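You operate a simulated robot arm through the tools that you are given. There is no shell and no other tool. Be economical: measure what you need, move in short steps, check, and stop when the job is done.

You run a simulated robot arm. Do the job below in one go: nothing can be reset, and whatever is moved stays where it is left.

JOB
Put the black wedge on the shelf of the blue cart. Then put the black pad on the top of the lift table. Then put the yellow buffer from the shelf of the blue cart on top of the black pump on the top of the black cart. Then take the red tag and leave it on the lower shelf of the grey steering cart. Then open the tool cart drawer, take the plug on the top of the black cart and put it away in the inside of the tool cart drawer and shut the drawer again. Then turn the small blue knob to 1. Then take the green pin and leave it in the blue crate. Then turn the right gold knob to 4. Then fetch the red block and set it on the lower shelf of the white table. Then open the black drawer, take the block from the top of the steel bench and leave it in the inside of the black drawer and shut the drawer again. Do these in the order given. Set down upright: red block.

It is judged by the outcome, as a careful person would: the job done as asked, and still so three seconds after it is handed in. It fails if anything else is knocked over, pushed out of place, dropped, spilled or broken.

ROBOT AND FRAMES
A 6-joint arm with a two-finger gripper on a trunk, on a base that drives. Base frame: it is fixed to the floor where the robot stands at the start and does not move with it; the origin is under the middle of the robot, x ahead of it, y to its left, z up. Units: m, rad, N and s.
Its first joint turns from -2.897 to 2.897 rad. Places, roughly: black drawer [-0.3, -5.3, 0.8]; black pad (7x5x3 cm) [1.9, 0, 0.3]; black pump [5, -1.5, 1]; black wedge (12x7x7 cm) [1.7, 0, 0.3]; block [-0.75, -5, 1]; blue crate (30x20x9 cm) [-0.5, -6, 0.9]; green pin (4x4x8 cm) [1.7, -4.4, 0.6]; inside of the black drawer [-0.4, -5.3, 0.7]; inside of the tool cart drawer [4.5, -6.5, 0.6]; lower shelf of the grey steering cart [2, -1.7, 0.2]; lower shelf of the white table [-0.6, -6, 0.2]; plug (4x4x4 cm) [5, -1.2, 0.9]; red block [-0.5, -5, 1]; red tag [3, -0.25, 1]; right gold knob [-0.2, -4.7, 1]; shelf of the blue cart [3.1, -0.2, 0.2]; small blue knob [3, -5, 0.8]; tool cart drawer [4.4, -6.5, 0.6]; top of the lift table [2.8, -2.6, 0.5]; yellow buffer [3, -0.25, 0.25]. Payload 2.45 kg.
The tool frame sits at the grasp point between the pads (the TCP): z along the fingers, y along the line on which they close. The tips reach 0.02 m beyond it. Largest opening 0.14 m; the body of the gripper starts 0.168 m behind the TCP.
Orientation is that of the tool frame in the base frame, as a unit quaternion [w, x, y, z]. With the fingers straight down and closing along the base's y, the tool's x points along the base's -x, its y along +y and its z along -z.

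CONTROLS
- The arm moves only by the tool step_arm. Its argument "steps" is one flat list of numbers, 7 for each row, row after row: the closure, from 0 (fully open) to 1 (shut), then the shift along the tool's x, y, z in m, then the turn, a rotation vector about the tool's x, y, z in rad. In form: [grip, tx, ty, tz, ax, ay, az, grip, tx, ty, tz, ax, ay, az, ...]. A call has 1 to 20 rows; each row is the pose to reach, as a shift and turn from the pose commanded when the call began, along the tool's axes at that moment. Each row takes 0.2 s and may step no farther than 0.05 m and 0.15 rad from the row before; otherwise, or with a gripper value out of range, the whole call is refused. A pose out of reach is approached as far as the arm can. The call stops where the force on the tool passes 40 N (or 10 N more than at its start, if that is more) or the arm is blocked; 0.2 s more then pass. The fingers move at their own pace (about 0.045 m/s each) and stop on an object; they squeeze with about 21 N. The grip force told is the motor's: it shows also when the fingers shut on nothing. Time passes only in rows, and 0.2 s behind the last, so rows that repeat a pose let the fingers close. It gives the time, the measured TCP pose, the force on the tool (base axes), the opening and the grip force at its end, in the units of the frame above (readings bear some noise), with the torque about the TCP (base axes, N m) and any sound that the robot's microphone picked up, and new pictures: "pictures" is both (left out), scene, wrist or none.
- Cameras (640 x 400 px; columns grow to the right, rows downward): "scene" is now at [-0.0997, 0.1617, 1.1272]; the picture's right is [-0.12, -0.99, 0.00], its down [-0.48, 0.06, -0.88] and it looks along [0.87, -0.11, -0.48] (base axes); focal length 271 px, centre (320, 200). "wrist" rides on the gripper at [0.078, 0.011, -0.209] in the tool frame; the picture's right is [-0.14, 0.99, 0.00], its down [-0.92, -0.13, -0.37] and it looks along [-0.36, -0.05, 0.93] (tool axes); focal length 280 px, centre (320, 200). There is no depth. A picture from a camera that has moved, and an enlarged one, comes with that camera's place and axes in the base frame and with its lens.
- drive_base(legs): drives the robot by 1 to 6 legs, each [ahead, left, turn to the left] in m, m and rad, along the robot's own axes; the way and the turn of a leg run together, so that a leg with both is an arc; at most 1.5 m and 3.142 rad a leg. The arm and the cameras ride along, it lands a little off, and it stops where it bumps. It gives what a move gives, and a new picture of the scene camera.
- aim_head(pan, tilt): turns the head with the scene camera to pan (to the left, within 2.496 rad either way) and tilt (down, from -0.506 to 1.204), counted from straight ahead of the robot. It gives what a move gives, and a new picture of the scene camera.
- zoom(camera, box): a new picture of the part [left, top, right, bottom] of that camera's present view, enlarged. No time passes.
- job_done(): hands the job in; it is judged then, once.

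Work in short steps. Places have to be worked out from the pictures, the camera data and where the tool is seen: move nearer, look again, correct. Check each grasp and each placing, and mend what went wrong. You have 546 turns and 360 pictures in all, those below and enlarged ones among them. Open the gripper and draw the arm clear of the work before you hand the job in, unless the task says otherwise.

The tools are called after ">>>" as a command line: name --argument value ..., lists and objects as JSON in quotes. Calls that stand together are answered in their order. step_arm: Moves the arm, as the interface text tells. Its arguments: {"type":"object","properties":{"steps":{"type":"array","items":{"type":"number"}},"pictures":{"type":"string","enum":["both","scene","wrist","none"]}},"required":["steps"]} The other tools are called the same way: drive_base (legs) drives the base; aim_head (pan, tilt) turns the head that bears the scene camera; zoom (camera, box) takes an enlarged picture of a part of a camera's view; job_done () hands the job in.

At the start:

```text
time: 0.0
position: [0.6257, -0.0374, 0.5477]
ee_rot: [0.0, 0.0, 1.0, 0.0]
wrist_force: [-0.6, -0.5, -0.2]
wrist_torque: [-0.01, 0.04, 0.0]
opening: 0.1397
grasp_force: 0.2
robot x, y, heading: [-0.0002, -0.0007, -0.003]
head pan, tilt: [-0.122, 0.501]
```

scene: 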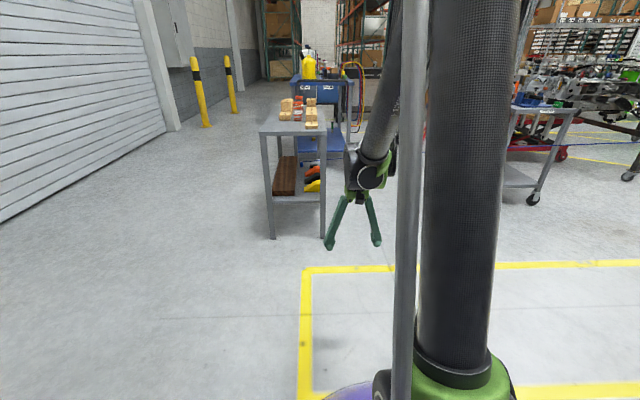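
wrist: 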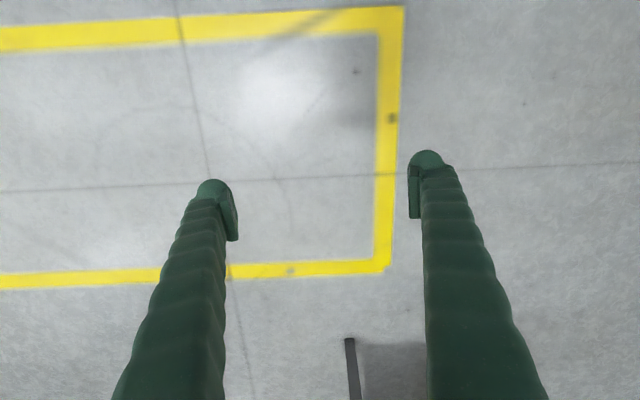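

The bench ahead holds items on its lower shelf. I enlarge that part to find the wedge and pad.

>>> zoom --camera "scene" --box '[240, 60, 400, 250]'

>>> aim_head --pan -0.7 --tilt 0.3

```text
2.11 times, centred on (320, 155) of scene
camera zoom: at [-0.0997, 0.1617, 1.1272], right [-0.12, -0.99, 0.0], down [-0.48, 0.06, -0.88], along [0.87, -0.11, -0.48], focal length 570 px, centre (320, 295)
```

zoom: 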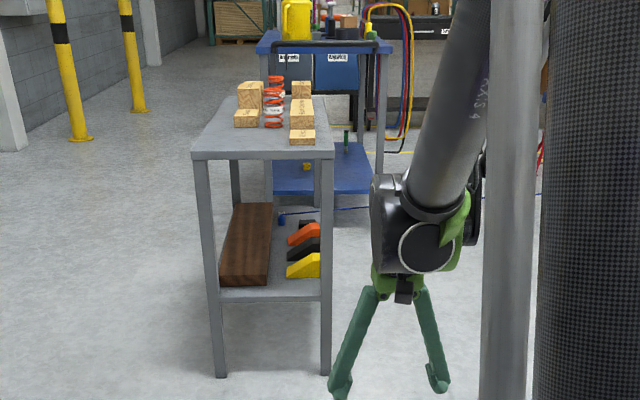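

```text
time: 1.0
position: [0.6244, -0.0385, 0.5466]
ee_rot: [0.0, 0.0, 1.0, 0.0]
wrist_force: [0.0, 0.5, -1.0]
wrist_torque: [0.0, -0.02, 0.04]
opening: 0.1401
grasp_force: 0.1
robot x, y, heading: [-0.0041, 0.0012, -0.003]
head pan, tilt: [-0.7, 0.3]
camera scene: at [-0.1185, 0.1126, 1.1458], right [-0.64, -0.77, 0.0], down [-0.23, 0.19, -0.96], along [0.73, -0.61, -0.3], focal length 271 px, centre (320, 200)
```

scene: 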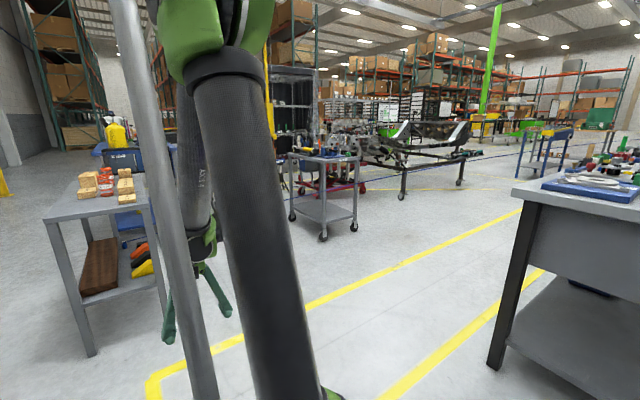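

The wedges sit on the bench's lower shelf near its right edge (bench about x 1.4–2.3, y −0.05–0.3, shelf z ≈ 0.27). I drive to the bench's right side, facing it.

>>> drive_base --legs '[[0.7, -0.5, 0], [0.5, -0.4, 0], [0.5, 0.0, 0], [0, 0, 1.574]]'

>>> aim_head --pan 0.3 --tilt 0.7

```text
time: 15.0
position: [1.6998, -0.2852, 0.5479]
ee_rot: [0.0, 0.711, -0.703, 0.0]
wrist_force: [-0.1, -0.1, 0.7]
wrist_torque: [-0.02, 0.03, -0.01]
opening: 0.14
grasp_force: 0.1
robot x, y, heading: [1.6689, -0.911, 1.582]
head pan, tilt: [-0.7, 0.3]
camera scene: at [1.5544, -1.034, 1.1459], right [0.77, -0.63, 0.0], down [-0.19, -0.23, -0.96], along [0.61, 0.74, -0.3], focal length 271 px, centre (320, 200)
```

scene: 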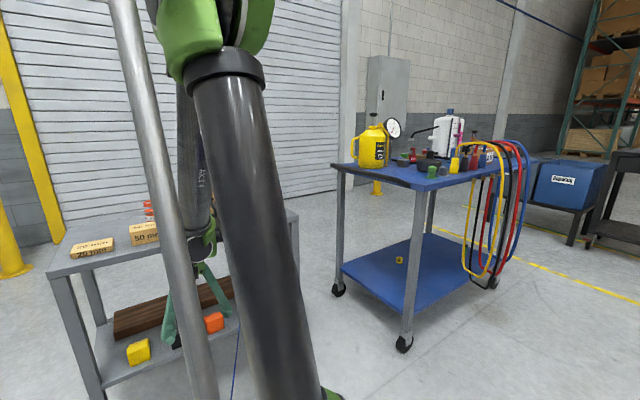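

```text
time: 16.3
position: [1.6992, -0.2853, 0.5484]
ee_rot: [0.0, 0.711, -0.703, -0.001]
wrist_force: [-0.5, 0.5, 0.3]
wrist_torque: [0.03, -0.01, -0.01]
opening: 0.14
grasp_force: 0.0
robot x, y, heading: [1.6676, -0.9133, 1.589]
head pan, tilt: [0.3, 0.7]
camera scene: at [1.4691, -1.0253, 1.1098], right [0.95, 0.31, 0.0], down [0.2, -0.61, -0.77], along [-0.23, 0.73, -0.64], focal length 271 px, centre (320, 200)
```

scene: 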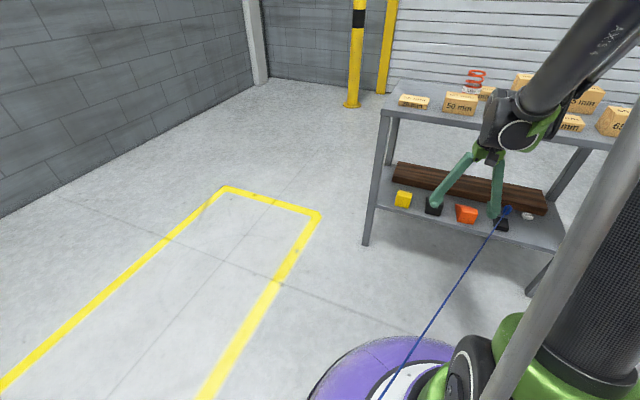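

A blue line runs from the shelf toward the robot; I look closer at it and the shelf.

>>> zoom --camera "scene" --box '[360, 140, 600, 290]'

>>> zoom --camera "wrist" --box '[0, 0, 640, 400]'

```text
2.67 times, centred on (480, 215) of scene
camera zoom: at [1.4691, -1.0253, 1.1098], right [0.95, 0.31, 0.0], down [0.2, -0.61, -0.77], along [-0.23, 0.73, -0.64], focal length 722 px, centre (-107, 160)
```

zoom: 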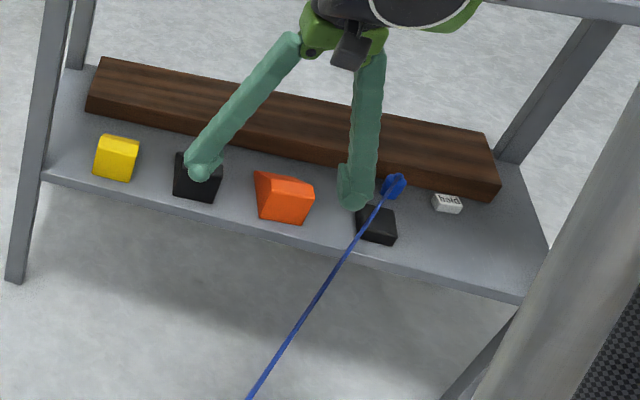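

```text
1.00 times, centred on (320, 200) of wrist (not enlarged: the box is as wide or as high as the picture)
camera zoom: at [1.6887, -0.3639, 0.7561], right [-0.99, 0.13, 0.0], down [0.12, 0.92, 0.37], along [0.05, 0.37, -0.93], focal length 280 px, centre (320, 200)
```

zoom: 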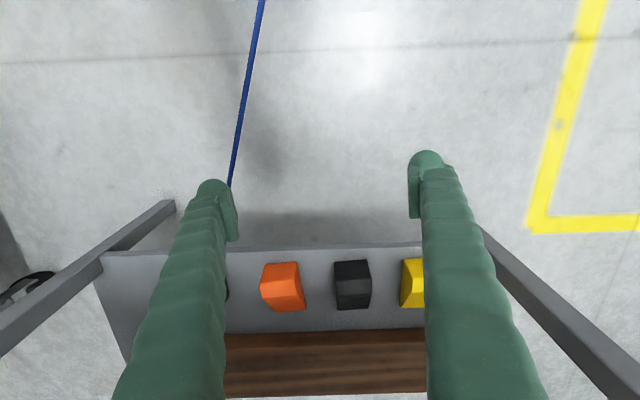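

I follow the blue line to see where it goes.

>>> aim_head --pan 1.2 --tilt 0.9

>>> aim_head --pan -2.3 --tilt 0.4

```text
time: 17.5
position: [1.6982, -0.2853, 0.5475]
ee_rot: [0.0, 0.711, -0.703, 0.0]
wrist_force: [0.5, 0.3, 0.8]
wrist_torque: [-0.01, 0.0, -0.04]
opening: 0.1401
grasp_force: 0.1
robot x, y, heading: [1.6673, -0.9141, 1.581]
head pan, tilt: [1.201, 0.901]
camera scene: at [1.4244, -1.0797, 1.0936], right [0.35, 0.94, 0.0], down [0.73, -0.28, -0.62], along [-0.58, 0.22, -0.78], focal length 271 px, centre (320, 200)
```

scene: 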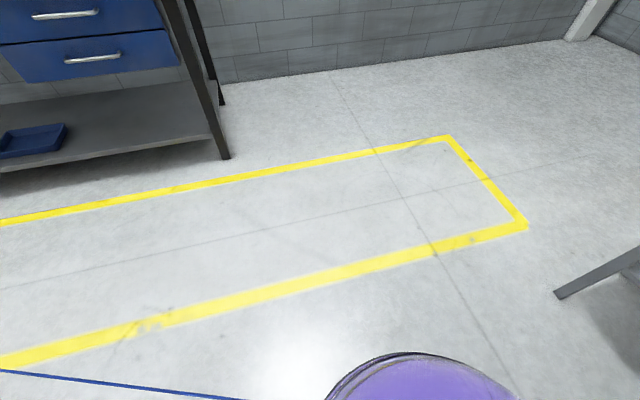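

```text
time: 20.4
position: [1.6988, -0.2856, 0.5482]
ee_rot: [0.0, 0.711, -0.703, 0.0]
wrist_force: [0.4, 0.5, 0.3]
wrist_torque: [0.03, -0.03, 0.05]
opening: 0.1403
grasp_force: 0.1
robot x, y, heading: [1.665, -0.9148, 1.581]
head pan, tilt: [-2.3, 0.4]
camera scene: at [1.565, -1.167, 1.1366], right [-0.66, -0.75, 0.0], down [-0.29, 0.26, -0.92], along [0.69, -0.61, -0.39], focal length 271 px, centre (320, 200)
```

scene: 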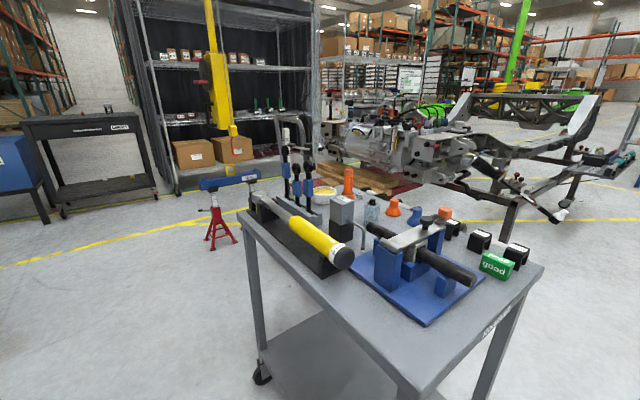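

>>> aim_head --pan 2.0 --tilt 0.5

```text
time: 23.9
position: [1.6975, -0.2868, 0.5479]
ee_rot: [0.0, 0.711, -0.703, 0.0]
wrist_force: [0.8, 0.6, -0.8]
wrist_torque: [0.02, -0.01, -0.02]
opening: 0.1404
grasp_force: 0.0
robot x, y, heading: [1.6686, -0.9106, 1.581]
head pan, tilt: [2.0, 0.499]
camera scene: at [1.4129, -1.145, 1.1275], right [-0.43, 0.9, 0.0], down [0.43, 0.2, -0.88], along [-0.79, -0.38, -0.48], focal length 271 px, centre (320, 200)
```

scene: 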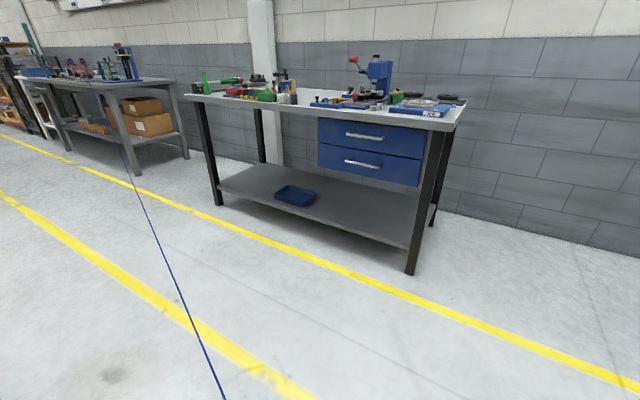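

The line is a thin cord across the floor region with a plug on the shelf; I'll keep off it. The black wedge is at about (1.686, 0.0, 0.30) with ~6 cm gaps. I tilt the tool 45° and go to a pre-grasp.

>>> step_arm --steps '[0.1, -0.03, 0.002, 0.02, 0, -0.14, 0, 0.2, -0.06, 0.004, 0.045, 0, -0.28, 0, 0.2, -0.09, 0.006, 0.07, 0, -0.42, 0, 0.2, -0.12, 0.008, 0.1, 0, -0.56, 0, 0.2, -0.15, 0.01, 0.125, 0, -0.68, 0, 0.2, -0.186, 0.012, 0.15, 0, -0.785, 0]' --pictures "wrist"

>>> aim_head --pan 0.3 --tilt 0.7

```text
time: 25.3
position: [1.686, -0.063, 0.439]
ee_rot: [-0.267, 0.658, -0.65, -0.27]
wrist_force: [-0.3, 0.4, -0.6]
wrist_torque: [0.0, 0.02, -0.01]
opening: 0.1117
grasp_force: 0.1
out of reach, approached as far as the arm can: row 5, 6
robot x, y, heading: [1.6666, -0.9144, 1.583]
head pan, tilt: [2.0, 0.499]
camera wrist: at [1.6776, -0.2655, 0.5324], right [-0.99, 0.09, 0.1], down [0.12, 0.4, 0.91], along [0.04, 0.91, -0.4], focal length 280 px, centre (320, 200)
```

wrist: 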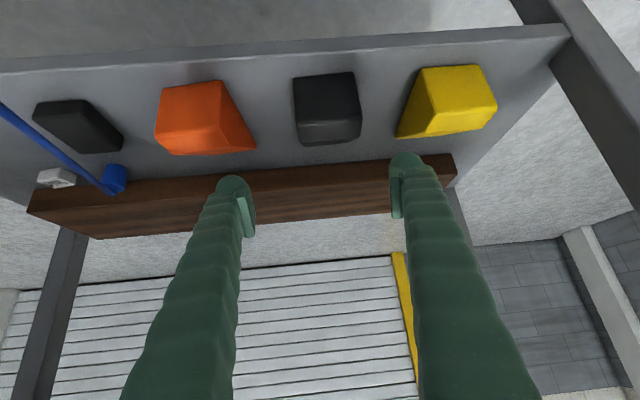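

```text
time: 27.0
position: [1.6853, -0.0636, 0.4402]
ee_rot: [-0.266, 0.658, -0.65, -0.27]
wrist_force: [0.1, 0.3, -0.5]
wrist_torque: [-0.02, -0.01, -0.02]
opening: 0.112
grasp_force: 0.1
robot x, y, heading: [1.6676, -0.9155, 1.58]
head pan, tilt: [0.3, 0.7]
camera scene: at [1.469, -1.0253, 1.1098], right [0.95, 0.31, 0.0], down [0.2, -0.61, -0.76], along [-0.24, 0.73, -0.64], focal length 271 px, centre (320, 200)
```

scene: 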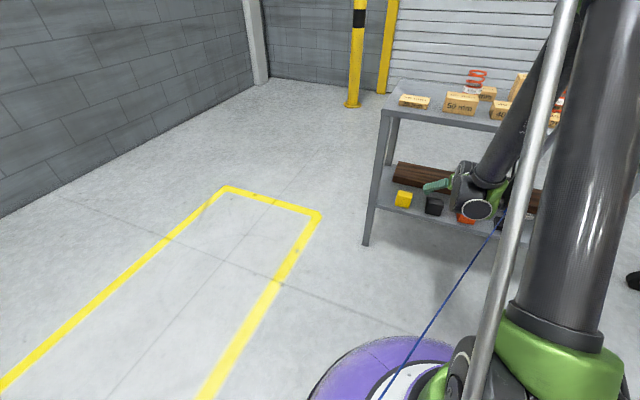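

The tilt is fine but it stopped a bit high (z 0.44). I try advancing along the tool axis toward the wedge to learn whether the limit is near or far.

>>> step_arm --steps '[0.2, 0, 0, 0.02, 0, 0, 0, 0.2, 0, 0, 0.04, 0, 0, 0]' --pictures "none"

```text
time: 27.6
position: [1.6855, -0.0323, 0.4148]
ee_rot: [-0.267, 0.658, -0.65, -0.27]
wrist_force: [0.5, 0.1, -1.0]
wrist_torque: [0.0, -0.03, -0.02]
opening: 0.1121
grasp_force: 0.0
out of reach, approached as far as the arm can: row 1, 2
robot x, y, heading: [1.6667, -0.9122, 1.586]
head pan, tilt: [0.3, 0.7]
```

The limit is on the near side (folded arm), so I back the base off 0.13 m.

>>> drive_base --legs '[[-0.13, 0, 0]]'

```text
time: 28.9
position: [1.6847, -0.1664, 0.4122]
ee_rot: [-0.266, 0.659, -0.649, -0.271]
wrist_force: [-0.6, 0.2, 0.7]
wrist_torque: [0.0, 0.01, 0.01]
opening: 0.1121
grasp_force: 0.1
robot x, y, heading: [1.6715, -1.0479, 1.581]
head pan, tilt: [0.3, 0.7]
camera scene: at [1.471, -1.1598, 1.1097], right [0.95, 0.31, 0.0], down [0.2, -0.61, -0.76], along [-0.24, 0.73, -0.64], focal length 271 px, centre (320, 200)
```

scene: 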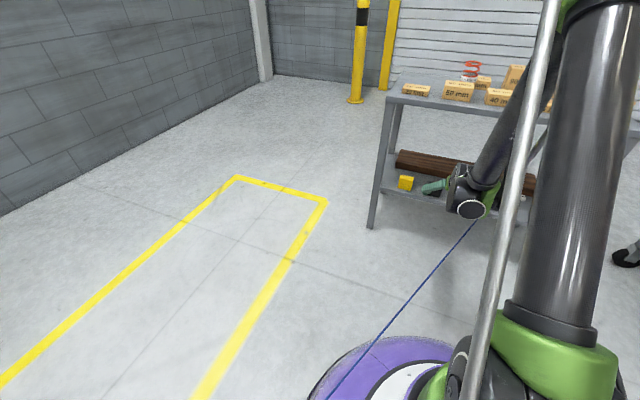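

>>> step_arm --steps '[0.2, 0, 0, 0.03, 0, 0, 0]' --pictures "wrist"

```text
time: 29.3
position: [1.6852, -0.1454, 0.3917]
ee_rot: [-0.268, 0.658, -0.649, -0.271]
wrist_force: [0.4, 1.0, 0.1]
wrist_torque: [0.01, 0.0, 0.02]
opening: 0.1121
grasp_force: 0.0
robot x, y, heading: [1.67, -1.0438, 1.582]
head pan, tilt: [0.3, 0.7]
camera wrist: at [1.6778, -0.3492, 0.4848], right [-0.99, 0.08, 0.1], down [0.12, 0.4, 0.91], along [0.04, 0.91, -0.4], focal length 280 px, centre (320, 200)
```

wrist: 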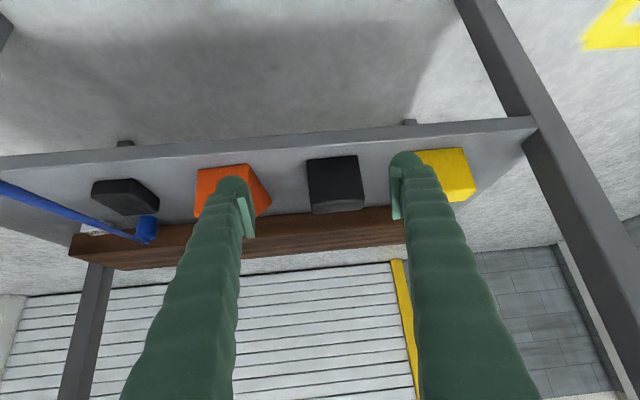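

Wedge front face is at about y=0.0, z 0.265–0.33, x≈1.673. I move in to straddle it.

>>> step_arm --steps '[0.2, -0.03, 0.006, 0.02, 0, 0, 0, 0.2, -0.06, 0.012, 0.05, 0, 0, 0, 0.2, -0.062, 0.012, 0.09, 0, 0, 0, 0.2, -0.062, 0.012, 0.13, 0, 0, 0, 0.2, -0.062, 0.012, 0.165, 0, 0, 0, 0.2, -0.062, 0.012, 0.185, 0, 0, 0]' --pictures "wrist"

```text
time: 30.7
position: [1.6711, 0.0135, 0.3218]
ee_rot: [-0.27, 0.657, -0.649, -0.273]
wrist_force: [0.0, -25.1, 67.5]
wrist_torque: [-0.85, -0.29, -0.01]
opening: 0.114
grasp_force: 1.5
robot x, y, heading: [1.6735, -1.0472, 1.591]
head pan, tilt: [0.3, 0.7]
stopped in row 6: the force on the tool passed its limit at 195 N (the readings are from after the stop); the commanded pose is now the measured one
camera wrist: at [1.6642, -0.1904, 0.4116], right [-0.99, 0.08, 0.1], down [0.12, 0.39, 0.91], along [0.04, 0.92, -0.4], focal length 280 px, centre (320, 200)
```

wrist: 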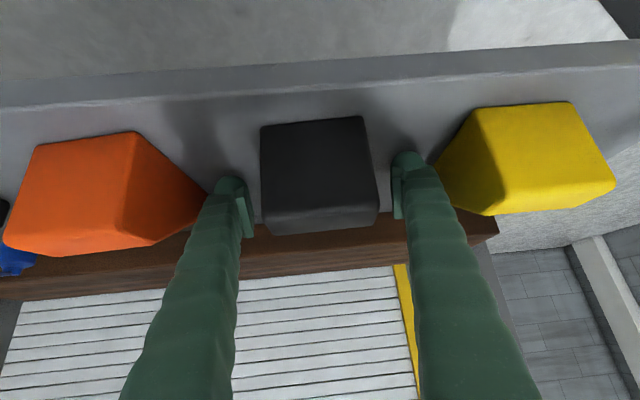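

Fingertips touched the shelf (it's at ~0.29). Fingers straddle the wedge; I lift 6 mm and close.

>>> step_arm --steps '[0.2, -0.005, 0, -0.005, 0, 0, 0, 0.6, -0.005, 0, -0.005, 0, 0, 0, 1, -0.005, 0, -0.005, 0, 0, 0, 1, -0.005, 0, -0.005, 0, 0, 0, 1, -0.005, 0, -0.005, 0, 0, 0]' --pictures "wrist"

```text
time: 31.9
position: [1.6731, 0.0149, 0.3247]
ee_rot: [-0.268, 0.658, -0.649, -0.272]
wrist_force: [5.1, -4.3, 35.9]
wrist_torque: [-0.41, 0.12, -0.09]
opening: 0.0688
grasp_force: 21.4
robot x, y, heading: [1.6684, -1.0464, 1.58]
head pan, tilt: [0.3, 0.7]
camera wrist: at [1.6646, -0.189, 0.4156], right [-0.99, 0.08, 0.1], down [0.12, 0.39, 0.91], along [0.04, 0.92, -0.4], focal length 280 px, centre (320, 200)
```

wrist: 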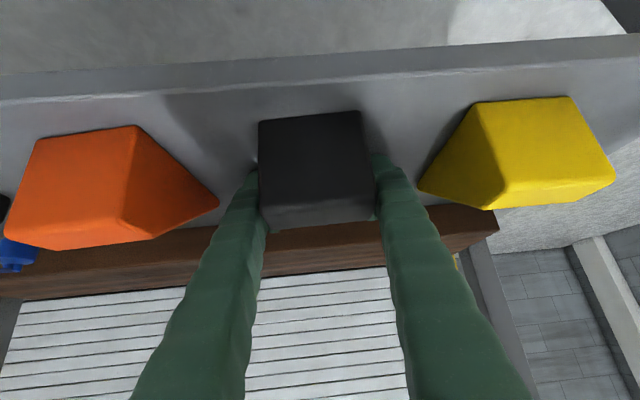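

Gripped (opening 6.9 cm). I lift and withdraw along the tool axis.

>>> step_arm --steps '[1, -0.015, 0, -0.015, 0, 0, 0, 1, -0.03, 0, -0.03, 0, 0, 0, 1, -0.03, 0, -0.07, 0, 0, 0, 1, -0.03, 0, -0.11, 0, 0, 0, 1, -0.03, 0, -0.15, 0, 0, 0, 1, -0.03, 0, -0.19, 0, 0, 0, 1, -0.03, 0, -0.23, 0, 0, 0, 1, -0.03, 0, -0.27, 0, 0, 0]' --pictures "wrist"

>>> aim_head --pan -0.9 --tilt 0.5

```text
time: 33.7
position: [1.6758, -0.1551, 0.5368]
ee_rot: [-0.268, 0.659, -0.649, -0.271]
wrist_force: [-0.4, -0.4, -3.8]
wrist_torque: [0.09, -0.01, 0.02]
opening: 0.0678
grasp_force: 20.7
robot x, y, heading: [1.6656, -1.0504, 1.584]
head pan, tilt: [0.3, 0.7]
camera wrist: at [1.6676, -0.3585, 0.6277], right [-0.99, 0.08, 0.1], down [0.12, 0.4, 0.91], along [0.04, 0.91, -0.4], focal length 280 px, centre (320, 200)
```

wrist: 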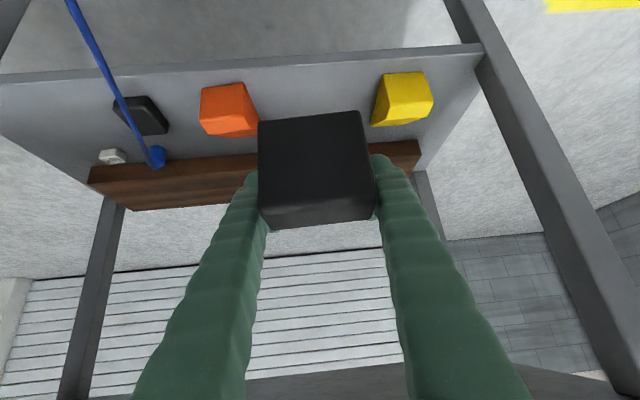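

```text
time: 35.1
position: [1.6762, -0.1557, 0.5355]
ee_rot: [-0.267, 0.658, -0.649, -0.272]
wrist_force: [-0.2, 0.7, -4.3]
wrist_torque: [0.07, -0.01, 0.0]
opening: 0.0677
grasp_force: 21.2
robot x, y, heading: [1.6697, -1.0486, 1.582]
head pan, tilt: [-0.901, 0.499]
camera scene: at [1.5677, -1.1839, 1.1275], right [0.63, -0.77, 0.0], down [-0.37, -0.3, -0.88], along [0.68, 0.56, -0.48], focal length 271 px, centre (320, 200)
```

scene: 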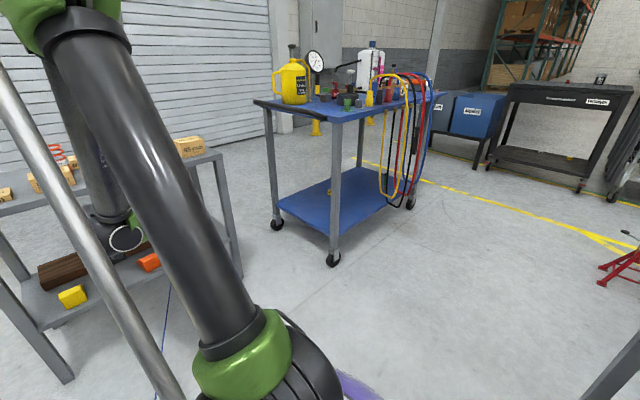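

Blue cart spans about x 2.6–3.5, y −0.45–0.12. I turn east, drive along the aisle, sidestep and face the cart's long south side.

>>> drive_base --legs '[[0, 0, -1.58], [1.18, 0, 0], [0, -0.45, 0], [0, 0, 1.57]]'

>>> aim_head --pan 0.1 --tilt 0.6

```text
time: 51.0
position: [2.8469, -0.5582, 0.5346]
ee_rot: [-0.263, 0.668, -0.64, -0.275]
wrist_force: [0.4, 0.4, -3.8]
wrist_torque: [0.06, -0.03, -0.03]
opening: 0.0673
grasp_force: 20.8
robot x, y, heading: [2.8707, -1.4503, 1.618]
head pan, tilt: [-0.901, 0.499]
camera scene: at [2.7705, -1.5898, 1.1275], right [0.66, -0.76, 0.0], down [-0.36, -0.31, -0.88], along [0.66, 0.57, -0.48], focal length 271 px, centre (320, 200)
```

scene: 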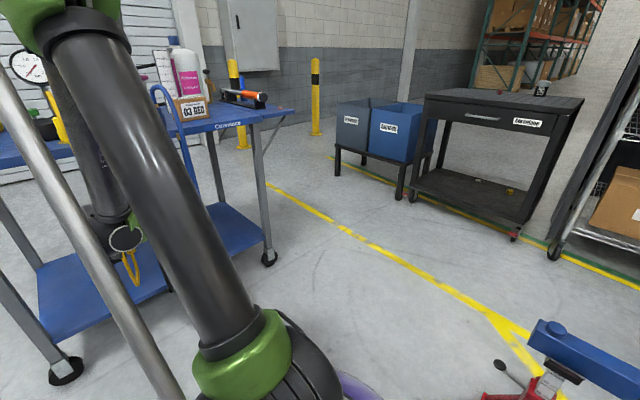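

```text
time: 52.2
position: [2.8478, -0.5583, 0.5351]
ee_rot: [-0.264, 0.667, -0.64, -0.275]
wrist_force: [0.2, 0.9, -3.8]
wrist_torque: [0.07, 0.04, 0.01]
opening: 0.0674
grasp_force: 21.4
robot x, y, heading: [2.8678, -1.4514, 1.616]
head pan, tilt: [0.099, 0.6]
camera scene: at [2.6892, -1.5619, 1.1184], right [0.99, 0.14, 0.0], down [0.08, -0.56, -0.82], along [-0.12, 0.82, -0.57], focal length 271 px, centre (320, 200)
```

scene: 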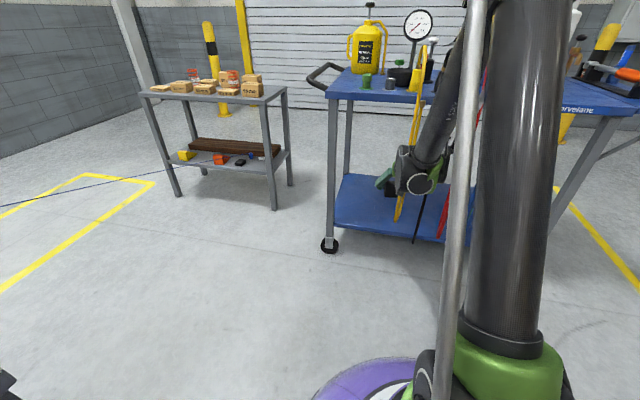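

>>> zoom --camera "wrist" --box '[0, 0, 640, 400]'

>>> zoom --camera "scene" --box '[310, 60, 550, 260]'

```text
1.00 times, centred on (320, 200) of wrist (not enlarged: the box is as wide or as high as the picture)
camera zoom: at [2.8454, -0.7616, 0.6274], right [-0.99, 0.05, 0.1], down [0.11, 0.4, 0.91], along [0.01, 0.92, -0.4], focal length 280 px, centre (320, 200)
```

zoom: 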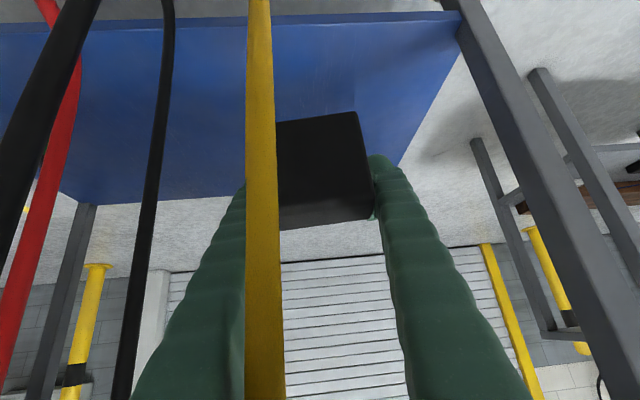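

```text
2.00 times, centred on (430, 160) of scene
camera zoom: at [2.6892, -1.5619, 1.1184], right [0.99, 0.14, 0.0], down [0.08, -0.56, -0.82], along [-0.12, 0.82, -0.57], focal length 542 px, centre (100, 280)
```

zoom: 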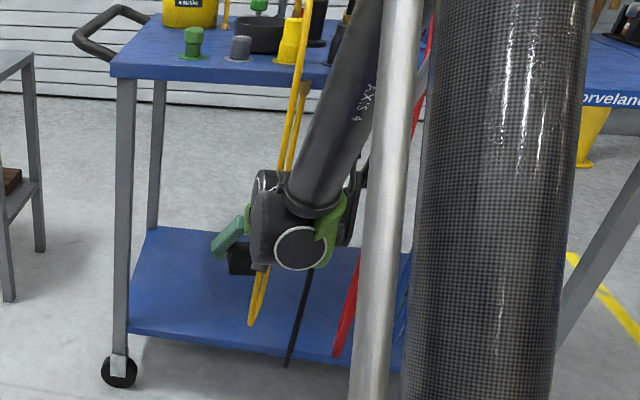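

The yellow hose loop hangs at about x 2.87–2.9, y −0.63, near the gripper. I shift the base west, away from it, before going in.

>>> drive_base --legs '[[-0.04, 0.14, -0.03]]'

>>> zoom --camera "wrist" --box '[0, 0, 640, 400]'

```text
time: 53.6
position: [2.7305, -0.6018, 0.5353]
ee_rot: [-0.267, 0.66, -0.648, -0.272]
wrist_force: [-0.6, 0.6, -4.6]
wrist_torque: [0.1, -0.04, 0.01]
opening: 0.0675
grasp_force: 20.8
robot x, y, heading: [2.7367, -1.4908, 1.594]
head pan, tilt: [0.099, 0.6]
camera scene: at [2.5483, -1.6013, 1.1184], right [0.99, 0.12, 0.0], down [0.07, -0.56, -0.82], along [-0.1, 0.82, -0.57], focal length 271 px, centre (320, 200)
```

scene: 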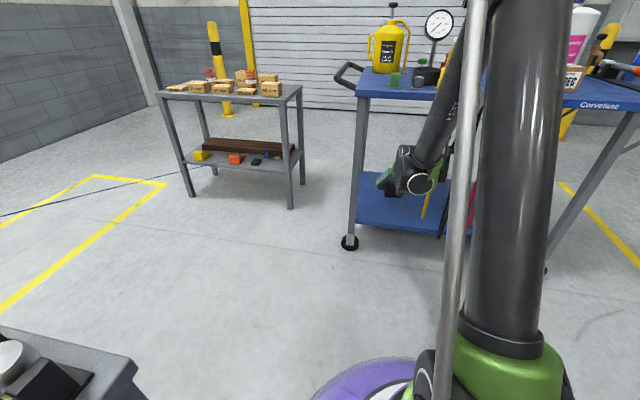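

```text
1.00 times, centred on (320, 200) of wrist (not enlarged: the box is as wide or as high as the picture)
camera zoom: at [2.725, -0.8052, 0.6274], right [-0.99, 0.08, 0.1], down [0.12, 0.4, 0.91], along [0.03, 0.91, -0.4], focal length 280 px, centre (320, 200)
```

zoom: 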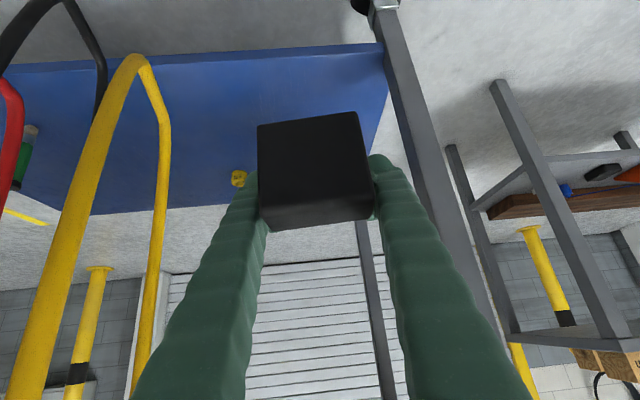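

Now clear of the hose, with the leg to the west. The shelf's front edge is about y −0.44, z ~0.17–0.23. I go in along the tool axis to just above the shelf.

>>> step_arm --steps '[1, -0.002, -0.002, 0.045, 0, 0, 0, 1, -0.004, -0.004, 0.09, 0, 0, 0, 1, -0.006, -0.006, 0.135, 0, 0, 0, 1, -0.008, -0.008, 0.18, 0, 0, 0, 1, -0.01, -0.01, 0.225, 0, 0, 0, 1, -0.012, -0.01, 0.27, 0, 0, 0, 1, -0.015, -0.01, 0.31, 0, 0, 0, 1, -0.018, -0.01, 0.35, 0, 0, 0]' --pictures "both"

```text
time: 55.4
position: [2.7372, -0.3436, 0.2981]
ee_rot: [-0.267, 0.66, -0.647, -0.272]
wrist_force: [0.5, 0.5, -4.0]
wrist_torque: [0.1, 0.02, 0.01]
opening: 0.0672
grasp_force: 20.9
robot x, y, heading: [2.7306, -1.4928, 1.595]
head pan, tilt: [0.099, 0.6]
camera scene: at [2.5483, -1.6012, 1.1184], right [0.99, 0.12, 0.0], down [0.07, -0.56, -0.82], along [-0.1, 0.82, -0.57], focal length 271 px, centre (320, 200)
camera wrist: at [2.7298, -0.547, 0.3909], right [-0.99, 0.08, 0.1], down [0.12, 0.4, 0.91], along [0.03, 0.91, -0.4], focal length 280 px, centre (320, 200)
```

scene: 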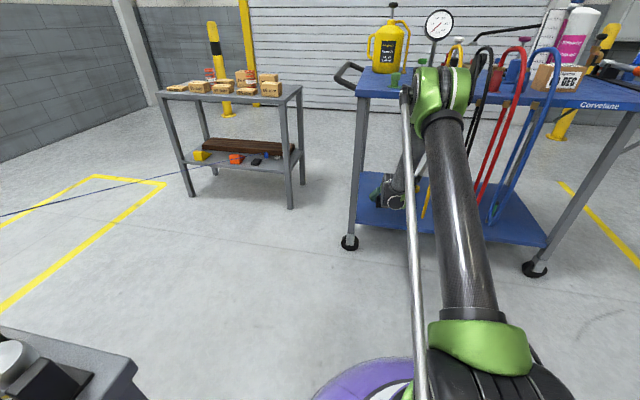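
wrist: 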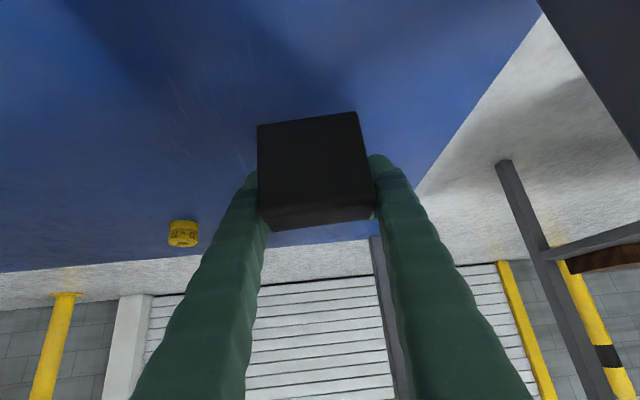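

Well placed above the shelf. I lower straight down gently until contact.

>>> step_arm --steps '[1, 0.014, 0, 0.014, 0, 0, 0, 1, 0.028, 0, 0.028, 0, 0, 0, 1, 0.034, 0, 0.034, 0, 0, 0, 1, 0.039, 0, 0.039, 0, 0, 0, 1, 0.044, 0, 0.044, 0, 0, 0, 1, 0.049, 0, 0.049, 0, 0, 0, 1, 0.054, 0, 0.054, 0, 0, 0, 1, 0.059, 0, 0.059, 0, 0, 0, 1, 0.064, 0, 0.064, 0, 0, 0, 1, 0.069, 0, 0.069, 0, 0, 0]' --pictures "wrist"

```text
time: 56.5
position: [2.7374, -0.3428, 0.2492]
ee_rot: [-0.269, 0.658, -0.648, -0.273]
wrist_force: [-0.2, -12.3, 29.3]
wrist_torque: [-0.45, 0.68, -0.11]
opening: 0.0679
grasp_force: 21.4
robot x, y, heading: [2.7303, -1.4912, 1.589]
head pan, tilt: [0.099, 0.6]
stopped in row 5: the force on the tool passed its limit at 53 N (the readings are from after the stop); the commanded pose is now the measured one
camera wrist: at [2.7306, -0.547, 0.34], right [-0.99, 0.08, 0.1], down [0.12, 0.39, 0.91], along [0.03, 0.92, -0.4], focal length 280 px, centre (320, 200)
```

wrist: 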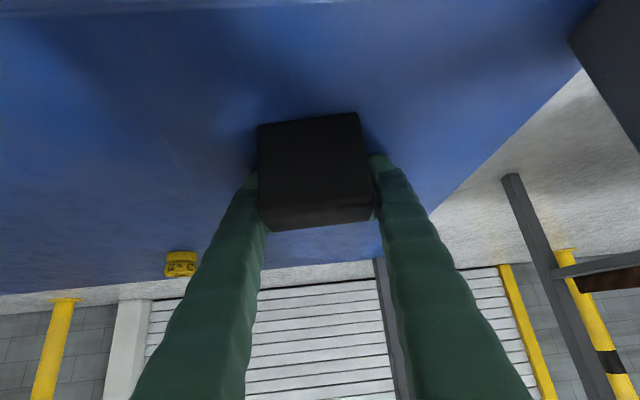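

Touch-down at z 0.249 (shelf ≈ 0.22). I release and withdraw along the tool axis.

>>> step_arm --steps '[1, -0.0015, 0, -0.0015, 0, 0, 0, 0.4, -0.0015, 0, -0.0015, 0, 0, 0, 0.2, -0.0015, 0, -0.0015, 0, 0, 0, 0.2, -0.0015, 0, -0.0015, 0, 0, 0, 0.2, -0.003, 0, -0.02, 0, 0, 0, 0.2, -0.005, 0, -0.06, 0, 0, 0, 0.2, -0.005, 0, -0.1, 0, 0, 0, 0.2, -0.005, 0, -0.145, 0, 0, 0, 0.2, -0.005, 0, -0.19, 0, 0, 0, 0.2, -0.005, 0, -0.235, 0, 0, 0, 0.2, -0.005, 0, -0.28, 0, 0, 0, 0.2, -0.005, 0, -0.325, 0, 0, 0, 0.2, -0.005, 0, -0.37, 0, 0, 0]' --pictures "wrist"

```text
time: 59.3
position: [2.7421, -0.6024, 0.5134]
ee_rot: [-0.268, 0.659, -0.648, -0.272]
wrist_force: [-0.7, -0.2, -0.9]
wrist_torque: [-0.04, -0.02, -0.04]
opening: 0.1119
grasp_force: 0.1
robot x, y, heading: [2.7317, -1.4939, 1.589]
head pan, tilt: [0.099, 0.6]
camera wrist: at [2.7342, -0.8052, 0.6044], right [-0.99, 0.08, 0.1], down [0.12, 0.39, 0.91], along [0.03, 0.92, -0.4], focal length 280 px, centre (320, 200)
```

wrist: 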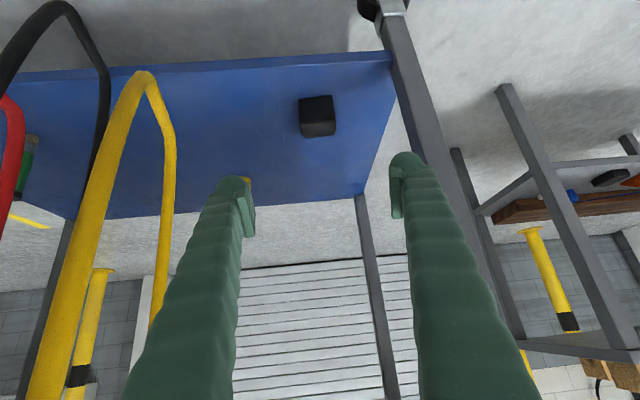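

Wedge is placed. Next the pad, at about (1.943, −0.04, 0.31). I drive back to the bench, turning the arm west of the blue cart on the way.

>>> drive_base --legs '[[0, 0, 0.57], [0.36, -0.181, 0], [0.425, 0.58, 0], [0, 0, -0.58]]'

>>> zoom --camera "wrist" --box '[0, 0, 640, 400]'

```text
time: 68.4
position: [1.9877, -0.1624, 0.5122]
ee_rot: [-0.27, 0.657, -0.649, -0.272]
wrist_force: [-0.4, 0.0, 0.6]
wrist_torque: [-0.01, -0.01, 0.02]
opening: 0.112
grasp_force: 0.2
robot x, y, heading: [1.9723, -1.0541, 1.585]
head pan, tilt: [0.099, 0.6]
camera scene: at [1.7891, -1.1612, 1.1184], right [0.99, 0.11, 0.0], down [0.06, -0.56, -0.82], along [-0.09, 0.82, -0.57], focal length 271 px, centre (320, 200)
```

scene: 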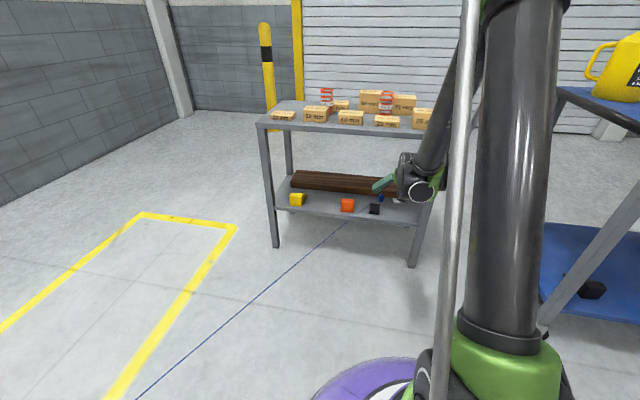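

```text
1.00 times, centred on (320, 200) of wrist (not enlarged: the box is as wide or as high as the picture)
camera zoom: at [1.9798, -0.3659, 0.6043], right [-0.99, 0.09, 0.1], down [0.12, 0.39, 0.91], along [0.04, 0.92, -0.4], focal length 280 px, centre (320, 200)
```

zoom: 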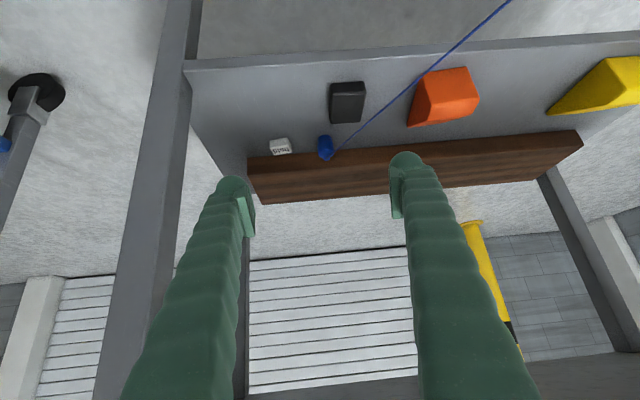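

Pad at (1.941, −0.043), 5 cm wide along x. I align and approach with a narrower opening.

>>> step_arm --steps '[0.4, 0.02, 0.023, 0.02, 0, 0, 0, 0.4, 0.04, 0.046, 0.04, 0, 0, 0, 0.4, 0.04, 0.046, 0.085, 0, 0, 0, 0.4, 0.04, 0.046, 0.13, 0, 0, 0, 0.4, 0.04, 0.046, 0.17, 0, 0, 0, 0.4, 0.038, 0.046, 0.205, 0, 0, 0]' --pictures "wrist"

```text
time: 69.8
position: [1.9389, -0.0464, 0.3381]
ee_rot: [-0.269, 0.658, -0.649, -0.272]
wrist_force: [1.0, 0.0, 0.1]
wrist_torque: [0.02, -0.01, -0.01]
opening: 0.0838
grasp_force: 0.0
robot x, y, heading: [1.9748, -1.052, 1.583]
head pan, tilt: [0.099, 0.6]
camera wrist: at [1.9313, -0.2486, 0.4305], right [-0.99, 0.09, 0.1], down [0.12, 0.39, 0.91], along [0.04, 0.92, -0.4], focal length 280 px, centre (320, 200)
```

wrist: 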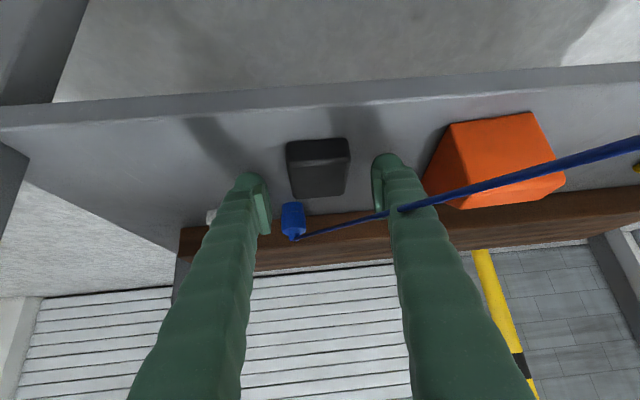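

Centered on the pad. I go the last bit down and close.

>>> step_arm --steps '[0.4, 0.001, 0, 0.008, 0, 0, 0, 0.4, 0.001, 0, 0.016, 0, 0, 0, 1, 0.001, 0, 0.016, 0, 0, 0, 1, 0.001, 0, 0.016, 0, 0, 0, 1, 0.001, 0, 0.016, 0, 0, 0, 1, 0.001, 0, 0.016, 0, 0, 0]' --pictures "wrist"

```text
time: 71.2
position: [1.9397, -0.0343, 0.3278]
ee_rot: [-0.269, 0.657, -0.649, -0.272]
wrist_force: [-0.7, -0.4, -0.4]
wrist_torque: [0.0, -0.03, -0.02]
opening: 0.0513
grasp_force: 21.5
robot x, y, heading: [1.9714, -1.0546, 1.586]
head pan, tilt: [0.099, 0.6]
camera wrist: at [1.9315, -0.2377, 0.4196], right [-0.99, 0.09, 0.1], down [0.12, 0.39, 0.91], along [0.04, 0.92, -0.4], focal length 280 px, centre (320, 200)
```

wrist: 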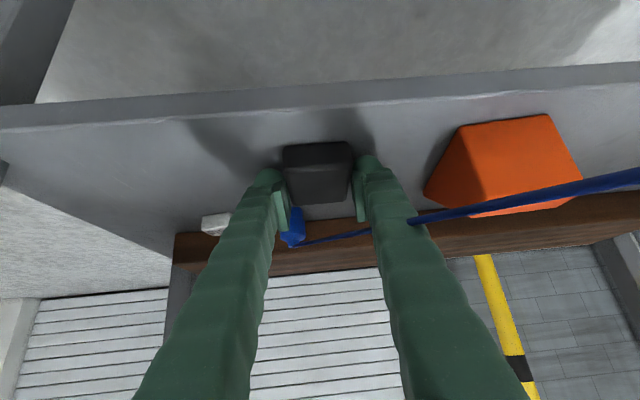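

Gripped. I lift slowly and check the cord and blue plug aren't dragged.

>>> step_arm --steps '[1, -0.012, 0, -0.012, 0, 0, 0, 1, -0.025, 0, -0.025, 0, 0, 0, 1, -0.025, 0, -0.055, 0, 0, 0, 1, -0.025, 0, -0.09, 0, 0, 0]' --pictures "wrist"

```text
time: 72.2
position: [1.9395, -0.0825, 0.4103]
ee_rot: [-0.269, 0.658, -0.649, -0.272]
wrist_force: [0.5, 0.8, -1.3]
wrist_torque: [-0.01, 0.03, 0.0]
opening: 0.0509
grasp_force: 21.3
robot x, y, heading: [1.9734, -1.0538, 1.581]
head pan, tilt: [0.099, 0.6]
camera wrist: at [1.9307, -0.2844, 0.5019], right [-0.99, 0.09, 0.1], down [0.12, 0.39, 0.91], along [0.04, 0.92, -0.4], focal length 280 px, centre (320, 200)
```

wrist: 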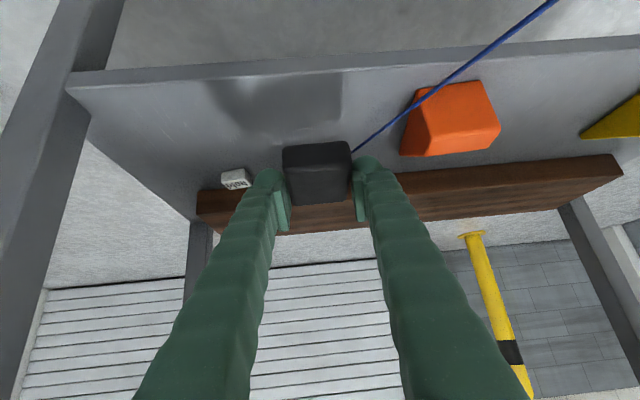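

Cord untouched. I withdraw further and raise, then turn east.

>>> step_arm --steps '[1, 0, 0, -0.045, 0, 0, 0, 1, 0, 0, -0.09, 0, 0, 0, 1, 0, 0, -0.13, 0, 0, 0, 1, -0.03, 0, -0.16, 0, 0, 0, 1, -0.06, 0, -0.195, 0, 0, 0, 1, -0.09, 0, -0.23, 0, 0, 0]' --pictures "none"

>>> drive_base --legs '[[0, 0, -1.57], [0.9, 0, 0]]'

>>> aim_head --pan -1.2 --tilt 0.5

```text
time: 73.6
position: [1.9424, -0.1761, 0.6359]
ee_rot: [-0.27, 0.657, -0.65, -0.272]
wrist_force: [-0.4, 0.5, -0.6]
wrist_torque: [-0.04, -0.03, 0.01]
opening: 0.0505
grasp_force: 20.8
robot x, y, heading: [1.9737, -1.0508, 1.584]
head pan, tilt: [0.099, 0.6]
```

```text
time: 76.1
position: [2.5402, -0.3855, 0.6364]
ee_rot: [0.345, -0.373, 0.845, 0.165]
wrist_force: [-1.0, 1.3, -0.6]
wrist_torque: [0.03, 0.04, -0.02]
opening: 0.0493
grasp_force: 21.3
robot x, y, heading: [1.9707, -1.0533, 0.824]
head pan, tilt: [0.099, 0.6]
stopped in leg 1: the force on the tool passed its limit at 179 N (the readings are from after the stop); the commanded pose is now the measured one
camera scene: at [1.7671, -1.0072, 1.1184], right [0.8, -0.6, 0.0], down [-0.34, -0.45, -0.82], along [0.5, 0.66, -0.57], focal length 271 px, centre (320, 200)
```

scene: 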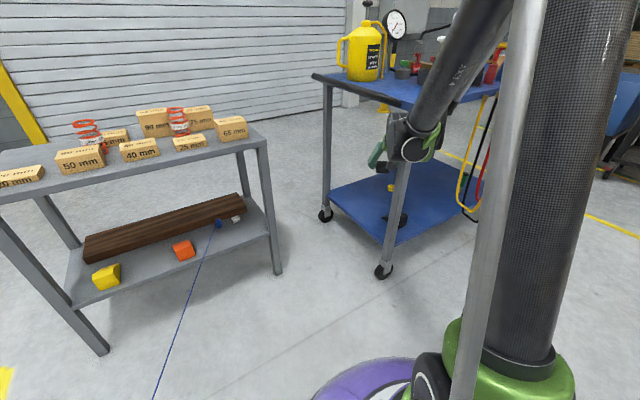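

```text
time: 77.5
position: [2.5415, -0.3859, 0.6363]
ee_rot: [0.346, -0.372, 0.845, 0.165]
wrist_force: [-3.4, 3.4, -0.4]
wrist_torque: [-0.01, -0.03, -0.1]
opening: 0.0492
grasp_force: 20.9
robot x, y, heading: [1.9709, -1.055, 0.834]
head pan, tilt: [-1.201, 0.499]
camera scene: at [1.7987, -1.111, 1.1275], right [-0.36, -0.93, 0.0], down [-0.45, 0.17, -0.88], along [0.82, -0.32, -0.48], focal length 271 px, centre (320, 200)
```

scene: 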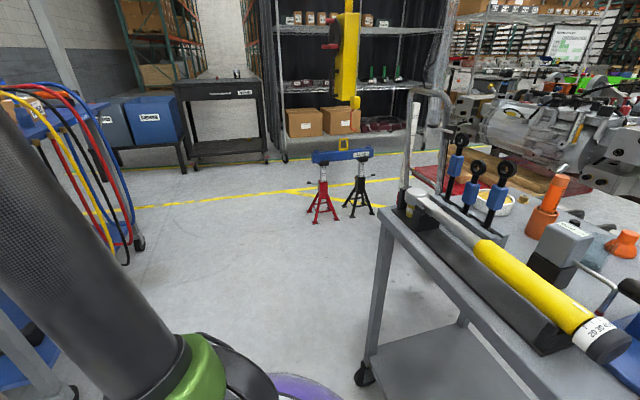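

The carried gripper bumped the blue cart's corner leg (179 N). I turn back a little, then check the cart and the pad.

>>> drive_base --legs '[[0, 0, 0.4]]'

>>> aim_head --pan -0.6 --tilt 0.5

>>> zoom --camera "wrist" --box '[0, 0, 640, 400]'

```text
time: 79.2
position: [2.232, -0.2149, 0.6371]
ee_rot: [0.306, -0.534, 0.753, 0.232]
wrist_force: [0.6, -0.2, -1.3]
wrist_torque: [-0.03, 0.0, -0.04]
opening: 0.0487
grasp_force: 21.2
robot x, y, heading: [1.9726, -1.053, 1.229]
head pan, tilt: [-1.201, 0.499]
camera scene: at [1.8338, -1.1744, 1.1275], right [0.03, -1.0, 0.0], down [-0.48, -0.01, -0.88], along [0.88, 0.03, -0.48], focal length 271 px, centre (320, 200)
```

scene: 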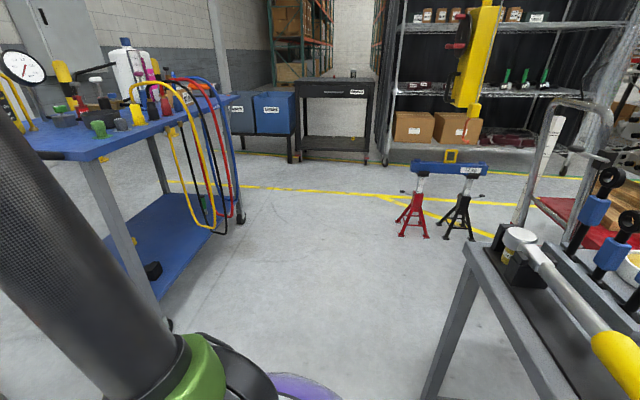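

```text
time: 80.2
position: [2.2333, -0.2169, 0.6367]
ee_rot: [0.306, -0.534, 0.754, 0.23]
wrist_force: [1.7, -0.9, -1.6]
wrist_torque: [-0.04, 0.0, -0.01]
opening: 0.049
grasp_force: 20.8
robot x, y, heading: [1.969, -1.0556, 1.228]
head pan, tilt: [-0.6, 0.499]
camera scene: at [1.8165, -1.1236, 1.1275], right [0.59, -0.81, 0.0], down [-0.39, -0.28, -0.88], along [0.71, 0.52, -0.48], focal length 271 px, centre (320, 200)
```

scene: 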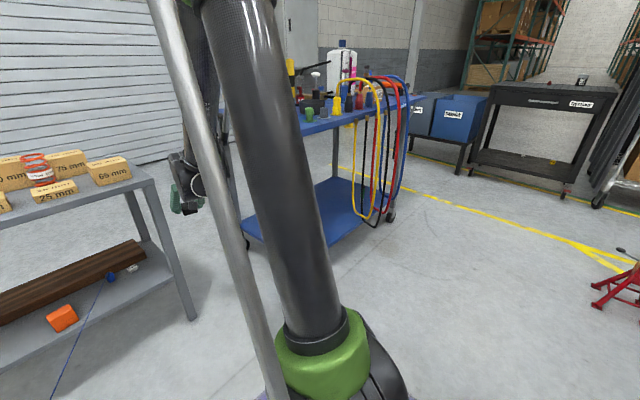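

```text
1.00 times, centred on (320, 200) of wrist (not enlarged: the box is as wide or as high as the picture)
camera zoom: at [2.1592, -0.4055, 0.7286], right [-0.9, 0.41, 0.12], down [0.27, 0.32, 0.91], along [0.34, 0.85, -0.4], focal length 280 px, centre (320, 200)
```

zoom: 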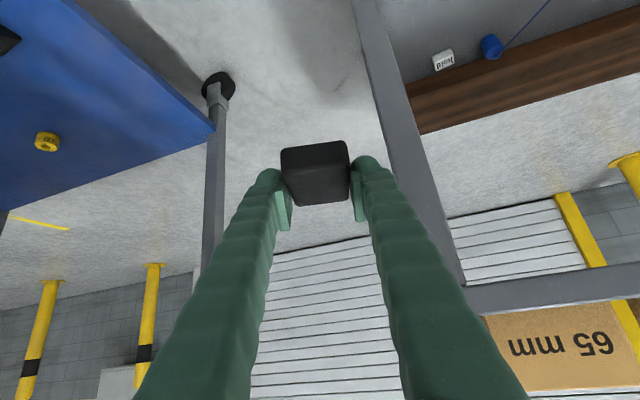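

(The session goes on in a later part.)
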